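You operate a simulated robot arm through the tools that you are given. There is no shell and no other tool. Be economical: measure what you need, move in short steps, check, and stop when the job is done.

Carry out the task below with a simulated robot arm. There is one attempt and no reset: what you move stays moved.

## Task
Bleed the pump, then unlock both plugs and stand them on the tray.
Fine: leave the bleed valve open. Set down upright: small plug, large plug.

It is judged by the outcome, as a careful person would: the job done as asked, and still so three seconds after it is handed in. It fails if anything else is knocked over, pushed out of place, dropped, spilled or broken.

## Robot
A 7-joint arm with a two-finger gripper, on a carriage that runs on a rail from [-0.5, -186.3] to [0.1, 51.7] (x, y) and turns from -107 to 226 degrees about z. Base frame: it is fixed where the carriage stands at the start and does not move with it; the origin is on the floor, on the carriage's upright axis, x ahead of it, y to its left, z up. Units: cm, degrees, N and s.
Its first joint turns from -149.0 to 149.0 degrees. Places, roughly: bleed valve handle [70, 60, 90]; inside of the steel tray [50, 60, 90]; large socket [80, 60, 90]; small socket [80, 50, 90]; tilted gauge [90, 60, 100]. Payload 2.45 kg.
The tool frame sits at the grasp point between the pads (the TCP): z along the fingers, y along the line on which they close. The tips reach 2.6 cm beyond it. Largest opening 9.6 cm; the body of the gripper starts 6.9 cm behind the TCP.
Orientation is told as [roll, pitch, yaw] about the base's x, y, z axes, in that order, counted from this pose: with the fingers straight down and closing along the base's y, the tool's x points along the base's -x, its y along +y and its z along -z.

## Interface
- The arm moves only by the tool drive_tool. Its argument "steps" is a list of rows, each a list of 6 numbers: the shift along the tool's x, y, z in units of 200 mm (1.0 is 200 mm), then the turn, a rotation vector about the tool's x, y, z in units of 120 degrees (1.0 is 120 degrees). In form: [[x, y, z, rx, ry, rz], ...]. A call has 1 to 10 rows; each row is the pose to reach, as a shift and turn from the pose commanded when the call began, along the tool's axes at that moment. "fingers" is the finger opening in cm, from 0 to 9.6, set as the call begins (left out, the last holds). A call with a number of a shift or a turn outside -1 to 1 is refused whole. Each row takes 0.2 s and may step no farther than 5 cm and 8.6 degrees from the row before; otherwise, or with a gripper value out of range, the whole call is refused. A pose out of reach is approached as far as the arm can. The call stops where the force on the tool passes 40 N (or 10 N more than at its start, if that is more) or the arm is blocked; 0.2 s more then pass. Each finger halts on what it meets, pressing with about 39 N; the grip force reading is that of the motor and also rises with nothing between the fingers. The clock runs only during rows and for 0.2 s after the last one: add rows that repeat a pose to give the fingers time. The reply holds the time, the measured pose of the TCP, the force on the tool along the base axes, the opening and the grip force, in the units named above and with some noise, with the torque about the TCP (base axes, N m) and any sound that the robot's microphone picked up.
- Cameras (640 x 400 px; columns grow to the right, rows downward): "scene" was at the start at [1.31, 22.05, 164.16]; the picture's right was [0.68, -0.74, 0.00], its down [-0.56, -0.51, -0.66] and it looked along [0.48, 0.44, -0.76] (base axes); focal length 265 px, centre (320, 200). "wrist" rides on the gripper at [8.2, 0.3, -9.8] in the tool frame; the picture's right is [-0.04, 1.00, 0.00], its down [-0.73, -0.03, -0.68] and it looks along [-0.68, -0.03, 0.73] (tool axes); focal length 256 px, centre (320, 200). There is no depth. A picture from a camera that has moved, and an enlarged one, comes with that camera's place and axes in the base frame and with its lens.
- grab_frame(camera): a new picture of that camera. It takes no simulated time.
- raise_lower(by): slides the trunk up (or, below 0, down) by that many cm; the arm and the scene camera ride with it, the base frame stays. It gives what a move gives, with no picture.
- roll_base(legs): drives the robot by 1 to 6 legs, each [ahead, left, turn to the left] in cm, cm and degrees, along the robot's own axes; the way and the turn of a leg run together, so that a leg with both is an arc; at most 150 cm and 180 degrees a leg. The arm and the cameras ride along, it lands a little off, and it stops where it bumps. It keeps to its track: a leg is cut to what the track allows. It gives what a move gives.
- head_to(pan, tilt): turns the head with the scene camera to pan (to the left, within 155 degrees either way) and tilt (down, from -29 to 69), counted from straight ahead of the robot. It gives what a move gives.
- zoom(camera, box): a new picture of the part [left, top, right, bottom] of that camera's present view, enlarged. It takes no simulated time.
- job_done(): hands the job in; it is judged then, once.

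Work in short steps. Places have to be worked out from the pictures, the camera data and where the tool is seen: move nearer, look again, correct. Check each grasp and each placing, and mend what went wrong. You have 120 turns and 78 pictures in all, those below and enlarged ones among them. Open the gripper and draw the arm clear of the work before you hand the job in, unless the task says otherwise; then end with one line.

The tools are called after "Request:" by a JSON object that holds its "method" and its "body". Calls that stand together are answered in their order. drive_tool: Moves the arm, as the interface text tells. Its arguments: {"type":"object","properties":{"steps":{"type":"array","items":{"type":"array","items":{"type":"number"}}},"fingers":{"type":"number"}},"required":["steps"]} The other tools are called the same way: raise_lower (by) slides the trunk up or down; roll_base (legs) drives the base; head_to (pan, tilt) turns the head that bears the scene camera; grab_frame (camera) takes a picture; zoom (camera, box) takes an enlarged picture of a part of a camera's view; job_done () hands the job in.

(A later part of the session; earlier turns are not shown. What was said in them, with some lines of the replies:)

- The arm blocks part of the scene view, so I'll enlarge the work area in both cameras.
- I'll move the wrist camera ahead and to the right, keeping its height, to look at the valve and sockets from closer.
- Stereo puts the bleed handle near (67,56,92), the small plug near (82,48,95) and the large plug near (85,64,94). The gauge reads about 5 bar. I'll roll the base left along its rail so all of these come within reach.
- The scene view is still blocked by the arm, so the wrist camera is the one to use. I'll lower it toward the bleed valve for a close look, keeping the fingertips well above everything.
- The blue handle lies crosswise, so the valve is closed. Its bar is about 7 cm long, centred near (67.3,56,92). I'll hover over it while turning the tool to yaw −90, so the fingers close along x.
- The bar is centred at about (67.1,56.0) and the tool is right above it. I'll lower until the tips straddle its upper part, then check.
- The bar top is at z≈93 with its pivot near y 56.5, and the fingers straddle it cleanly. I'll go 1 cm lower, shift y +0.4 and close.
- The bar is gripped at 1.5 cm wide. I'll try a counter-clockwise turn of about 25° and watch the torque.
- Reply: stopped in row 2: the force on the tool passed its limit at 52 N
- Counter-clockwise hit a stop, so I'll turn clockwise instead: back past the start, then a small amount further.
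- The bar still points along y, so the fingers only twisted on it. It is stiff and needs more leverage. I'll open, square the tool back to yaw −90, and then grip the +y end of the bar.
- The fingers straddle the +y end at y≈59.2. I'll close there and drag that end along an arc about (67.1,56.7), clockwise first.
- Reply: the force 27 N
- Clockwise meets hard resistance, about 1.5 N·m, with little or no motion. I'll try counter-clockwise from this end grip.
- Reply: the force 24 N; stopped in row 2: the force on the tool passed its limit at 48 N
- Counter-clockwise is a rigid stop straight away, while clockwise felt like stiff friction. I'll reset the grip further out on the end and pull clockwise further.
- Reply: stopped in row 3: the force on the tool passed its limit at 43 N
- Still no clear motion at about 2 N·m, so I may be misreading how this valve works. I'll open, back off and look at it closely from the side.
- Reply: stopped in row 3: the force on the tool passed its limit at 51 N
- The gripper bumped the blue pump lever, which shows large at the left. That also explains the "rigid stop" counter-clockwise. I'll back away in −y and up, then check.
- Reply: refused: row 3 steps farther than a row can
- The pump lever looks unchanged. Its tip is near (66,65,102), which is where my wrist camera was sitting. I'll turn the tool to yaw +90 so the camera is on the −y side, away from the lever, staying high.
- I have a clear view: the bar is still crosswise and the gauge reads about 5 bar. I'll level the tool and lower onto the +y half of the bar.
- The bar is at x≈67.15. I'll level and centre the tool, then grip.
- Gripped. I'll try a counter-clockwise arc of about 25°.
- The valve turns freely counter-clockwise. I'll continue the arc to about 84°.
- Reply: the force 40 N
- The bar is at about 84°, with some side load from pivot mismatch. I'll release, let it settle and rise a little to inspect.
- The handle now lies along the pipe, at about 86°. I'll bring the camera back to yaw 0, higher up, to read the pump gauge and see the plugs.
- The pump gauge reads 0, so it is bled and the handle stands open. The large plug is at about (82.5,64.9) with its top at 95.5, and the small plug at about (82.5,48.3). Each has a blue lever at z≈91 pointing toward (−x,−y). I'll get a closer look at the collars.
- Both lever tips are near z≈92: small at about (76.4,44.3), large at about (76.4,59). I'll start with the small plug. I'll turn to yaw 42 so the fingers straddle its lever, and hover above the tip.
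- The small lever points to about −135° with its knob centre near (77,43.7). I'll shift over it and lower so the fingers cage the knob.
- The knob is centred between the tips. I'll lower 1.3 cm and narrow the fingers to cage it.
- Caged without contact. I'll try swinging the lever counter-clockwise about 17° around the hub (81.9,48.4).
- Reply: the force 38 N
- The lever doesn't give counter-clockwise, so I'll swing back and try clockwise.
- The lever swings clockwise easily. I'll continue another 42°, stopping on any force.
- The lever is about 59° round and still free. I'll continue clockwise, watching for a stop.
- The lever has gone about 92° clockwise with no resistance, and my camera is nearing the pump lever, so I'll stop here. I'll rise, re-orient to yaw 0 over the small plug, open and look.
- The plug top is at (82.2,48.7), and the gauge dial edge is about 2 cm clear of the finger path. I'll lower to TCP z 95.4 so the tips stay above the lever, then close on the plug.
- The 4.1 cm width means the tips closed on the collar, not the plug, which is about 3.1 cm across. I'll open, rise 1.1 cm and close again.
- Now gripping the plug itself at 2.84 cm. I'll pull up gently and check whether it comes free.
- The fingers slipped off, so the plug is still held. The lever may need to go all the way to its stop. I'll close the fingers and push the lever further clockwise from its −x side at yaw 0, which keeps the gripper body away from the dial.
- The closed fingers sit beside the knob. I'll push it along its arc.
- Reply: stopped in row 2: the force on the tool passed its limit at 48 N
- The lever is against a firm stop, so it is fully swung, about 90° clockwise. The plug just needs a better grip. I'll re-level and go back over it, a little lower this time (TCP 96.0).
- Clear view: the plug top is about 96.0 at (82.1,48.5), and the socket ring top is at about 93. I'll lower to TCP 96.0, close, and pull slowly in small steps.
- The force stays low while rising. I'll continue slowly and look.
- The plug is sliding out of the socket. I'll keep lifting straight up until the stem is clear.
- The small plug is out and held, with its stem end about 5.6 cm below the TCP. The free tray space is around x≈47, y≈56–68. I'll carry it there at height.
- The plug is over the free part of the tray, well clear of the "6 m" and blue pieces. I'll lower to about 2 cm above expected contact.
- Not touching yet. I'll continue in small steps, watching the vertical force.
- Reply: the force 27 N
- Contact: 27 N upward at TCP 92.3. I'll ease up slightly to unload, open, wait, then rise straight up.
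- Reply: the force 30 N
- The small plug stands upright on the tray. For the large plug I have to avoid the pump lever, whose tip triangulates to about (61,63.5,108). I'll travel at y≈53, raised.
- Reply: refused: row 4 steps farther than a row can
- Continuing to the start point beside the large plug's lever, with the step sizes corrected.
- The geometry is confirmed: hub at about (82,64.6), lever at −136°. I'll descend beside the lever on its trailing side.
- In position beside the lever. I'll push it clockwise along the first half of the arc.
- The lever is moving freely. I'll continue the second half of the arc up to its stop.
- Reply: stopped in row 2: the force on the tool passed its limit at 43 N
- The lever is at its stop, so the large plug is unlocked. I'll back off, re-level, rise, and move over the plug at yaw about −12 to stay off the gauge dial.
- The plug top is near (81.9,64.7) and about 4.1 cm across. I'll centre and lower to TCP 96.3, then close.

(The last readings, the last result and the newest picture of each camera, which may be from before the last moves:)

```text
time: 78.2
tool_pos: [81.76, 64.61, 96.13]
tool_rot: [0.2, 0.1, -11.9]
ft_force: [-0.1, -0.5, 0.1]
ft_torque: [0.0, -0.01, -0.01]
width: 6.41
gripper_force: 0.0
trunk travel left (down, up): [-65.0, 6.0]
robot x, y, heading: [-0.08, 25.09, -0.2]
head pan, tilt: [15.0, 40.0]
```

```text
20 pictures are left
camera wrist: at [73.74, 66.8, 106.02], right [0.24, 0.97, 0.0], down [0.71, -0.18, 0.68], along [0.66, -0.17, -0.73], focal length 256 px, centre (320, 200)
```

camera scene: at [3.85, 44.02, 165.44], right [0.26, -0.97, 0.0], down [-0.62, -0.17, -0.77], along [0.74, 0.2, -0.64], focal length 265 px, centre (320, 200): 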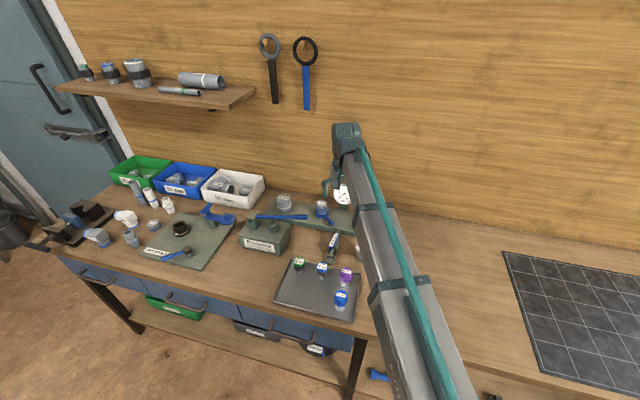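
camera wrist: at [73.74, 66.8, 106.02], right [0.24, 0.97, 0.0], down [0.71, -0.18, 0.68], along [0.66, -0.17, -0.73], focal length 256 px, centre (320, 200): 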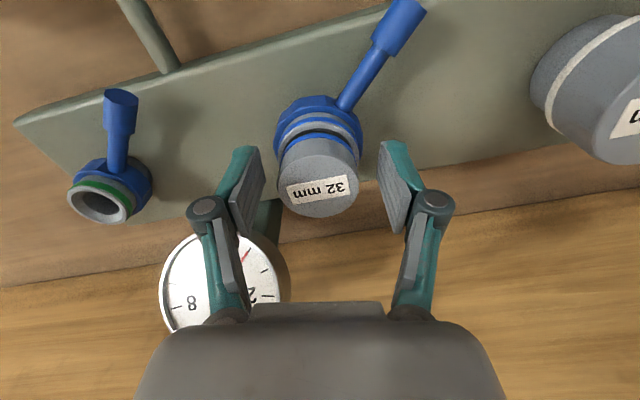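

The plug is centred between the fingers. I'll close and check the width.

Request:
{"method": "drive_tool", "body": {"steps": [[0, 0, 0, 0, 0, 0], [0, 0, 0, 0, 0, 0], [0, 0, 0, 0, 0, 0]], "fingers": 2.5}}

Request:
{"method": "drive_tool", "body": {"steps": [[0, 0, -0.01, 0, 0, 0], [0, 0, -0.02, 0, 0, 0], [0, 0, -0.03, 0, 0, 0]]}}

Request:
{"method": "zoom", "body": {"camera": "wrist", "box": [240, 60, 400, 220]}}

```text
time: 79.0
tool_pos: [81.7, 64.72, 96.15]
tool_rot: [0.0, 0.0, -11.9]
ft_force: [0.2, 0.2, -0.8]
ft_torque: [0.01, -0.03, -0.02]
width: 4.29
gripper_force: 39.1
trunk travel left (down, up): [-65.0, 6.0]
robot x, y, heading: [-0.03, 25.05, -0.2]
head pan, tilt: [15.0, 40.0]
```

```text
time: 79.8
tool_pos: [81.71, 64.65, 96.9]
tool_rot: [0.1, 0.0, -11.9]
ft_force: [0.2, 0.5, -1.1]
ft_torque: [-0.01, 0.01, -0.04]
width: 4.29
gripper_force: 38.8
trunk travel left (down, up): [-65.0, 6.0]
robot x, y, heading: [0.12, 25.06, -0.3]
head pan, tilt: [15.0, 40.0]
```

```text
2.50 times, centred on (320, 140) of wrist
camera zoom: at [73.83, 66.74, 106.58], right [0.24, 0.97, 0.0], down [0.71, -0.18, 0.68], along [0.66, -0.16, -0.73], focal length 640 px, centre (320, 350)
```

zoom: 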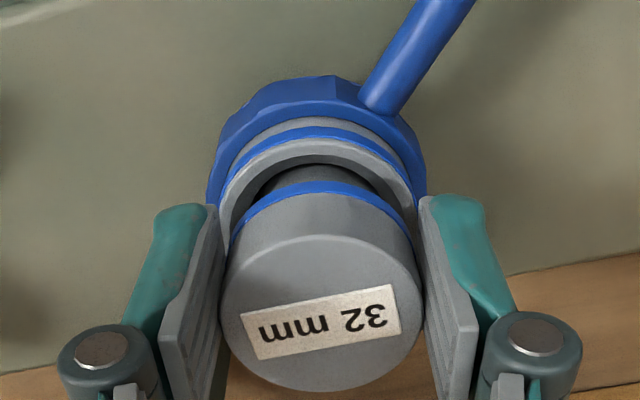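

The large plug is sliding out. I'll lift it clear and check.

Request:
{"method": "drive_tool", "body": {"steps": [[0, 0, -0.05, 0, 0, 0], [0, 0, -0.12, 0, 0, 0], [0, 0, -0.22, 0, 0, 0], [0, 0, -0.4, 0, 0, 0], [0, 0, -0.6, 0, 0, 0], [0, 0, -0.8, 0, 0, 0]]}}

Request:
{"method": "drive_tool", "body": {"steps": [[0, 0, 0, 0, 0, -0.05], [0, 0, 0, 0, 0, -0.1]]}}

Request:
{"method": "grab_frame", "body": {"camera": "wrist"}}

```text
time: 81.2
tool_pos: [81.98, 64.4, 112.79]
tool_rot: [0.0, -0.1, -11.9]
ft_force: [-0.6, 0.0, 0.2]
ft_torque: [0.01, 0.0, 0.03]
width: 4.31
gripper_force: 38.9
trunk travel left (down, up): [-65.0, 6.0]
robot x, y, heading: [0.28, 24.68, -0.4]
head pan, tilt: [15.0, 40.0]
```

```text
time: 81.8
tool_pos: [82.08, 64.65, 112.87]
tool_rot: [0.1, 0.0, 0.2]
ft_force: [-0.8, 0.3, -1.1]
ft_torque: [0.0, -0.02, -0.02]
width: 4.31
gripper_force: 38.0
trunk travel left (down, up): [-65.0, 6.0]
robot x, y, heading: [0.57, 24.52, -0.0]
head pan, tilt: [15.0, 40.0]
```

```text
18 pictures are left
camera wrist: at [73.78, 64.94, 122.54], right [0.04, 1.0, 0.0], down [0.73, -0.03, 0.68], along [0.68, -0.02, -0.73], focal length 256 px, centre (320, 200)
```

wrist: 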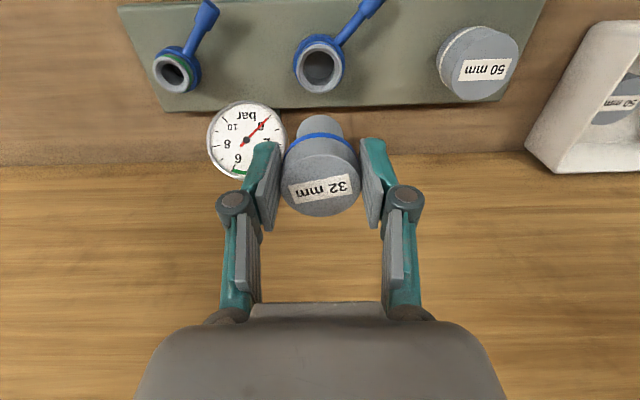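

Both sockets are empty and the large plug is held, pointing straight down. I'll carry it around the pump lever (via y≈52) to the free tray spot at about (46.5,65.6).

Request:
{"method": "drive_tool", "body": {"steps": [[0.12, -0.15, 0, 0, 0, 0], [0.24, -0.3, 0, 0, 0, 0], [0.36, -0.45, 0, 0, 0, 0], [0.52, -0.6, 0, 0, 0, 0], [0.72, -0.63, 0, 0, 0, 0], [0.92, -0.63, 0, 0, 0, 0]]}}

Request:
{"method": "drive_tool", "body": {"steps": [[0.2, 0, 0, 0, 0, 0], [0.4, 0, 0, 0, 0, 0], [0.6, 0.1, 0, 0, 0, 0], [0.75, 0.25, 0, 0, 0, 0], [0.855, 0.42, 0, 0, 0, 0], [0.855, 0.6, 0, 0, 0, 0], [0.855, 0.68, 0, 0, 0, 0]]}}

Request:
{"method": "grab_frame", "body": {"camera": "wrist"}}

```text
time: 83.2
tool_pos: [63.53, 52.08, 112.64]
tool_rot: [0.1, -0.1, 0.0]
ft_force: [-0.6, 0.0, -0.9]
ft_torque: [-0.03, 0.01, -0.03]
width: 4.33
gripper_force: 38.8
trunk travel left (down, up): [-65.0, 6.0]
robot x, y, heading: [-0.2, 25.07, -0.3]
head pan, tilt: [15.0, 40.0]
```

```text
time: 84.8
tool_pos: [46.42, 65.37, 112.93]
tool_rot: [0.1, -0.1, 0.1]
ft_force: [-0.5, 0.3, -0.6]
ft_torque: [0.02, 0.06, 0.0]
width: 4.29
gripper_force: 39.0
trunk travel left (down, up): [-65.0, 6.0]
robot x, y, heading: [0.02, 25.07, -0.0]
head pan, tilt: [15.0, 40.0]
```

```text
17 pictures are left
camera wrist: at [38.27, 65.93, 122.83], right [0.04, 1.0, 0.0], down [0.73, -0.03, 0.68], along [0.68, -0.02, -0.73], focal length 256 px, centre (320, 200)
```

wrist: 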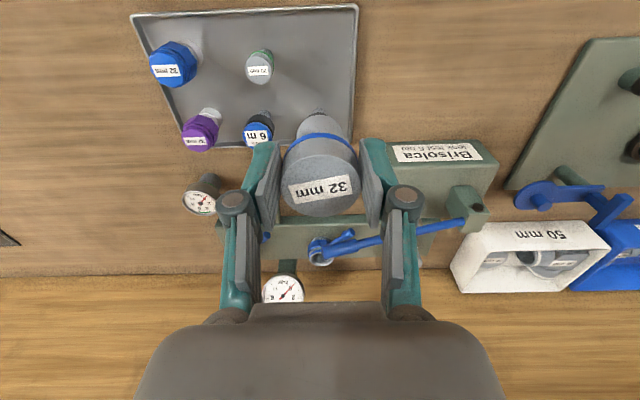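

The spot is clear: the small plug is about 6 cm away in y. I'll lower toward the tray, stopping well above first contact.

Request:
{"method": "drive_tool", "body": {"steps": [[0, 0, 0.2, 0, 0, 0], [0, 0, 0.4, 0, 0, 0], [0, 0, 0.6, 0, 0, 0], [0, 0, 0.75, 0, 0, 0], [0, 0, 0.83, 0, 0, 0]]}}

Request:
{"method": "grab_frame", "body": {"camera": "wrist"}}

```text
time: 86.0
tool_pos: [46.44, 65.44, 96.19]
tool_rot: [0.0, -0.1, 0.0]
ft_force: [0.2, -0.7, -0.5]
ft_torque: [0.04, -0.02, -0.01]
width: 4.28
gripper_force: 38.7
trunk travel left (down, up): [-65.0, 6.0]
robot x, y, heading: [0.38, 24.68, -0.1]
head pan, tilt: [15.0, 40.0]
```

```text
16 pictures are left
camera wrist: at [38.3, 65.79, 106.08], right [0.04, 1.0, 0.0], down [0.73, -0.03, 0.68], along [0.68, -0.02, -0.73], focal length 256 px, centre (320, 200)
```

wrist: 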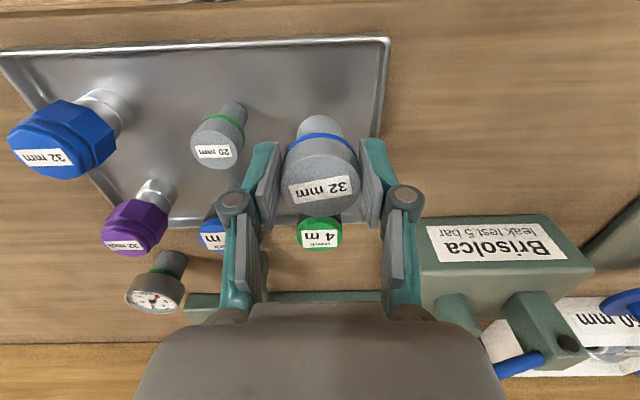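

I'll shift 0.5 cm further from the small plug and lower in small steps.

Request:
{"method": "drive_tool", "body": {"steps": [[0, 0.025, 0.03, 0, 0, 0], [0, 0.025, 0.06, 0, 0, 0], [0, 0.025, 0.09, 0, 0, 0]]}}

Request:
{"method": "drive_tool", "body": {"steps": [[0, 0, 0.02, 0, 0, 0], [0, 0, 0.04, 0, 0, 0]]}}

Request:
{"method": "drive_tool", "body": {"steps": [[0, 0, 0.015, 0, 0, 0]]}}

Request:
{"method": "drive_tool", "body": {"steps": [[0, 0, 0.015, 0, 0, 0]]}}

```text
time: 86.8
tool_pos: [46.32, 66.15, 94.49]
tool_rot: [0.1, -0.1, 0.2]
ft_force: [0.0, 0.0, -0.5]
ft_torque: [0.03, 0.02, 0.03]
width: 4.29
gripper_force: 39.1
trunk travel left (down, up): [-65.0, 6.0]
robot x, y, heading: [0.39, 24.9, -0.0]
head pan, tilt: [15.0, 40.0]
```

```text
time: 87.5
tool_pos: [46.29, 66.01, 93.52]
tool_rot: [0.1, 0.1, 0.0]
ft_force: [0.4, -1.5, 0.0]
ft_torque: [-0.01, 0.01, 0.0]
width: 4.29
gripper_force: 39.0
trunk travel left (down, up): [-65.0, 6.0]
robot x, y, heading: [-0.05, 25.17, -0.1]
head pan, tilt: [15.0, 40.0]
```

```text
time: 87.8
tool_pos: [46.45, 66.1, 93.29]
tool_rot: [0.1, -0.2, 0.1]
ft_force: [0.2, -0.1, 0.0]
ft_torque: [0.01, -0.01, -0.02]
width: 4.27
gripper_force: 39.3
trunk travel left (down, up): [-65.0, 6.0]
robot x, y, heading: [-0.13, 24.79, -0.3]
head pan, tilt: [15.0, 40.0]
```

```text
time: 88.2
tool_pos: [46.34, 66.01, 92.93]
tool_rot: [0.1, -0.2, 0.2]
ft_force: [0.9, 0.3, -0.5]
ft_torque: [0.01, 0.01, 0.01]
width: 4.26
gripper_force: 38.8
trunk travel left (down, up): [-65.0, 6.0]
robot x, y, heading: [0.13, 24.9, -0.1]
head pan, tilt: [15.0, 40.0]
```

No contact yet at TCP 92.9. I'll continue in 0.2 cm steps.

Request:
{"method": "drive_tool", "body": {"steps": [[0, 0, 0.01, 0, 0, 0]]}}

Request:
{"method": "drive_tool", "body": {"steps": [[0, 0, 0.01, 0, 0, 0]]}}

Request:
{"method": "drive_tool", "body": {"steps": [[0, 0, 0.01, 0, 0, 0]]}}

```text
time: 88.7
tool_pos: [46.38, 66.13, 92.81]
tool_rot: [0.0, -0.2, 0.1]
ft_force: [-0.1, -0.7, -1.1]
ft_torque: [-0.02, -0.01, 0.02]
width: 4.3
gripper_force: 38.6
trunk travel left (down, up): [-65.0, 6.0]
robot x, y, heading: [0.08, 25.02, -0.3]
head pan, tilt: [15.0, 40.0]
```

```text
time: 89.0
tool_pos: [46.36, 66.17, 92.59]
tool_rot: [0.1, -0.1, 0.0]
ft_force: [0.1, -0.1, 0.1]
ft_torque: [-0.01, 0.01, -0.01]
width: 4.27
gripper_force: 38.9
trunk travel left (down, up): [-65.0, 6.0]
robot x, y, heading: [0.33, 24.96, -0.1]
head pan, tilt: [15.0, 40.0]
```

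```text
time: 89.5
tool_pos: [46.43, 65.99, 92.42]
tool_rot: [0.2, -0.2, 0.1]
ft_force: [0.7, -0.1, 9.0]
ft_torque: [0.13, -0.07, 0.01]
width: 4.29
gripper_force: 39.0
trunk travel left (down, up): [-65.0, 6.0]
robot x, y, heading: [-0.2, 24.92, -0.4]
head pan, tilt: [15.0, 40.0]
```

Light contact at 9 N. I'll open just enough to release and rise straight up.

Request:
{"method": "drive_tool", "body": {"steps": [[0, 0, 0, 0, 0, 0], [0, 0, 0, 0, 0, 0], [0, 0, -0.05, 0, 0, 0], [0, 0, -0.15, 0, 0, 0], [0, 0, -0.35, 0, 0, 0], [0, 0, -0.6, 0, 0, 0], [0, 0, -0.8, 0, 0, 0]], "fingers": 5.6}}

Request:
{"method": "grab_frame", "body": {"camera": "wrist"}}

```text
time: 91.0
tool_pos: [46.43, 66.05, 108.57]
tool_rot: [0.1, 0.0, 0.1]
ft_force: [0.1, -0.3, -0.4]
ft_torque: [-0.04, 0.01, -0.02]
width: 5.6
gripper_force: 0.0
trunk travel left (down, up): [-65.0, 6.0]
robot x, y, heading: [0.02, 24.76, -0.5]
head pan, tilt: [15.0, 40.0]
```

```text
15 pictures are left
camera wrist: at [38.2, 66.52, 118.33], right [0.04, 1.0, 0.0], down [0.73, -0.03, 0.68], along [0.68, -0.02, -0.73], focal length 256 px, centre (320, 200)
```

wrist: 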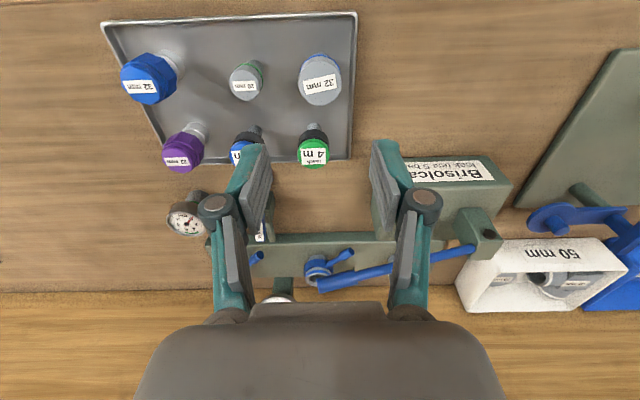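

Both plugs stand upright on the tray. I'll draw the arm up and clear, and check the valve angle, gauge and everything else.

Request:
{"method": "drive_tool", "body": {"steps": [[0, -0.15, -0.15, 0, 0, 0], [-0.0, -0.35, -0.25, 0, 0, 0], [-0.1, -0.5, -0.3, 0, 0, 0], [-0.25, -0.55, -0.3, 0, 0, 0]]}}

Request:
{"method": "grab_frame", "body": {"camera": "wrist"}}

Request:
{"method": "zoom", "body": {"camera": "wrist", "box": [220, 60, 440, 300]}}

```text
time: 92.0
tool_pos: [51.26, 55.08, 114.33]
tool_rot: [0.1, -0.2, 0.1]
ft_force: [0.5, 0.4, 0.1]
ft_torque: [0.01, 0.03, 0.0]
width: 5.62
gripper_force: 0.1
trunk travel left (down, up): [-65.0, 6.0]
robot x, y, heading: [-0.11, 25.19, -0.1]
head pan, tilt: [15.0, 40.0]
```

```text
14 pictures are left
camera wrist: at [43.15, 55.41, 124.14], right [0.04, 1.0, 0.0], down [0.73, -0.03, 0.68], along [0.68, -0.02, -0.73], focal length 256 px, centre (320, 200)
```

wrist: 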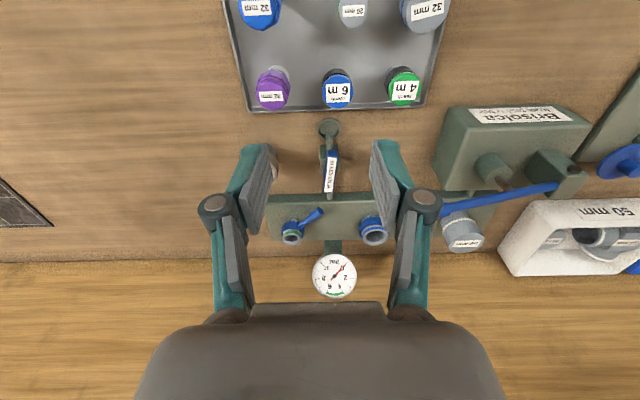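

```text
1.67 times, centred on (330, 180) of wrist
camera zoom: at [43.15, 55.41, 124.14], right [0.04, 1.0, 0.0], down [0.73, -0.03, 0.68], along [0.68, -0.02, -0.73], focal length 427 px, centre (303, 233)
```

zoom: 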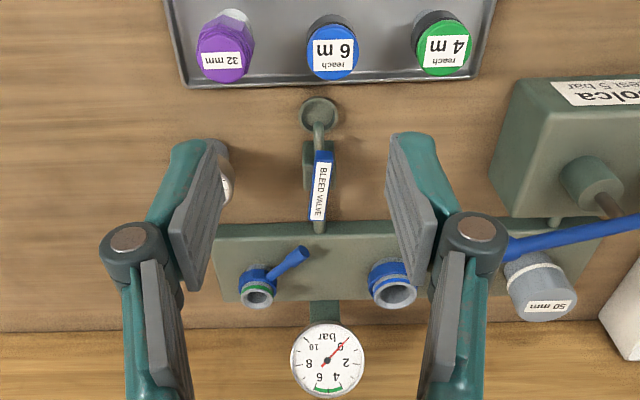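

The gauge reads 0, the bleed handle lies along its pipe (open), both sockets are empty, and nothing else is disturbed. I'll draw the arm further clear before handing in.

Request:
{"method": "drive_tool", "body": {"steps": [[0, -0.1, -0.15, 0, 0, 0], [0, -0.25, -0.3, 0, 0, 0], [0, -0.45, -0.35, 0, 0, 0], [0, -0.65, -0.4, 0, 0, 0]]}}

Request:
{"method": "grab_frame", "body": {"camera": "scene"}}

```text
time: 93.0
tool_pos: [53.76, 43.11, 118.39]
tool_rot: [0.6, -1.2, 0.0]
ft_force: [-0.8, -0.1, -0.7]
ft_torque: [0.01, -0.03, 0.01]
width: 5.55
gripper_force: 0.1
out of reach, approached as far as the arm can: row 2, 3, 4
trunk travel left (down, up): [-65.0, 6.0]
robot x, y, heading: [-0.34, 25.07, -0.4]
head pan, tilt: [15.0, 40.0]
```

```text
12 pictures are left
camera scene: at [3.89, 43.85, 165.45], right [0.26, -0.97, 0.0], down [-0.62, -0.16, -0.77], along [0.74, 0.2, -0.64], focal length 265 px, centre (320, 200)
```

scene: 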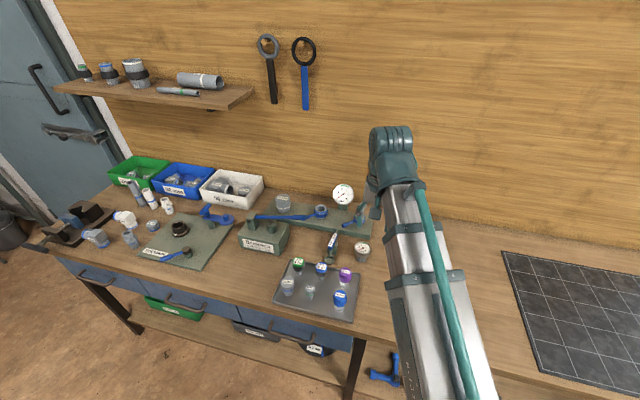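

Everything is standing in place and the arm is clear, so I'll hand in.

Request:
{"method": "job_done", "body": {}}

```text
The job is handed in.
```

The pump is bled: its gauge reads 0 and the bleed valve is left open, with the handle about 85° round. Both plugs are unlocked and stand upright on the tray. The gripper bumped the blue pump lever once while I was working on the valve, but the lever looked unmoved afterwards.
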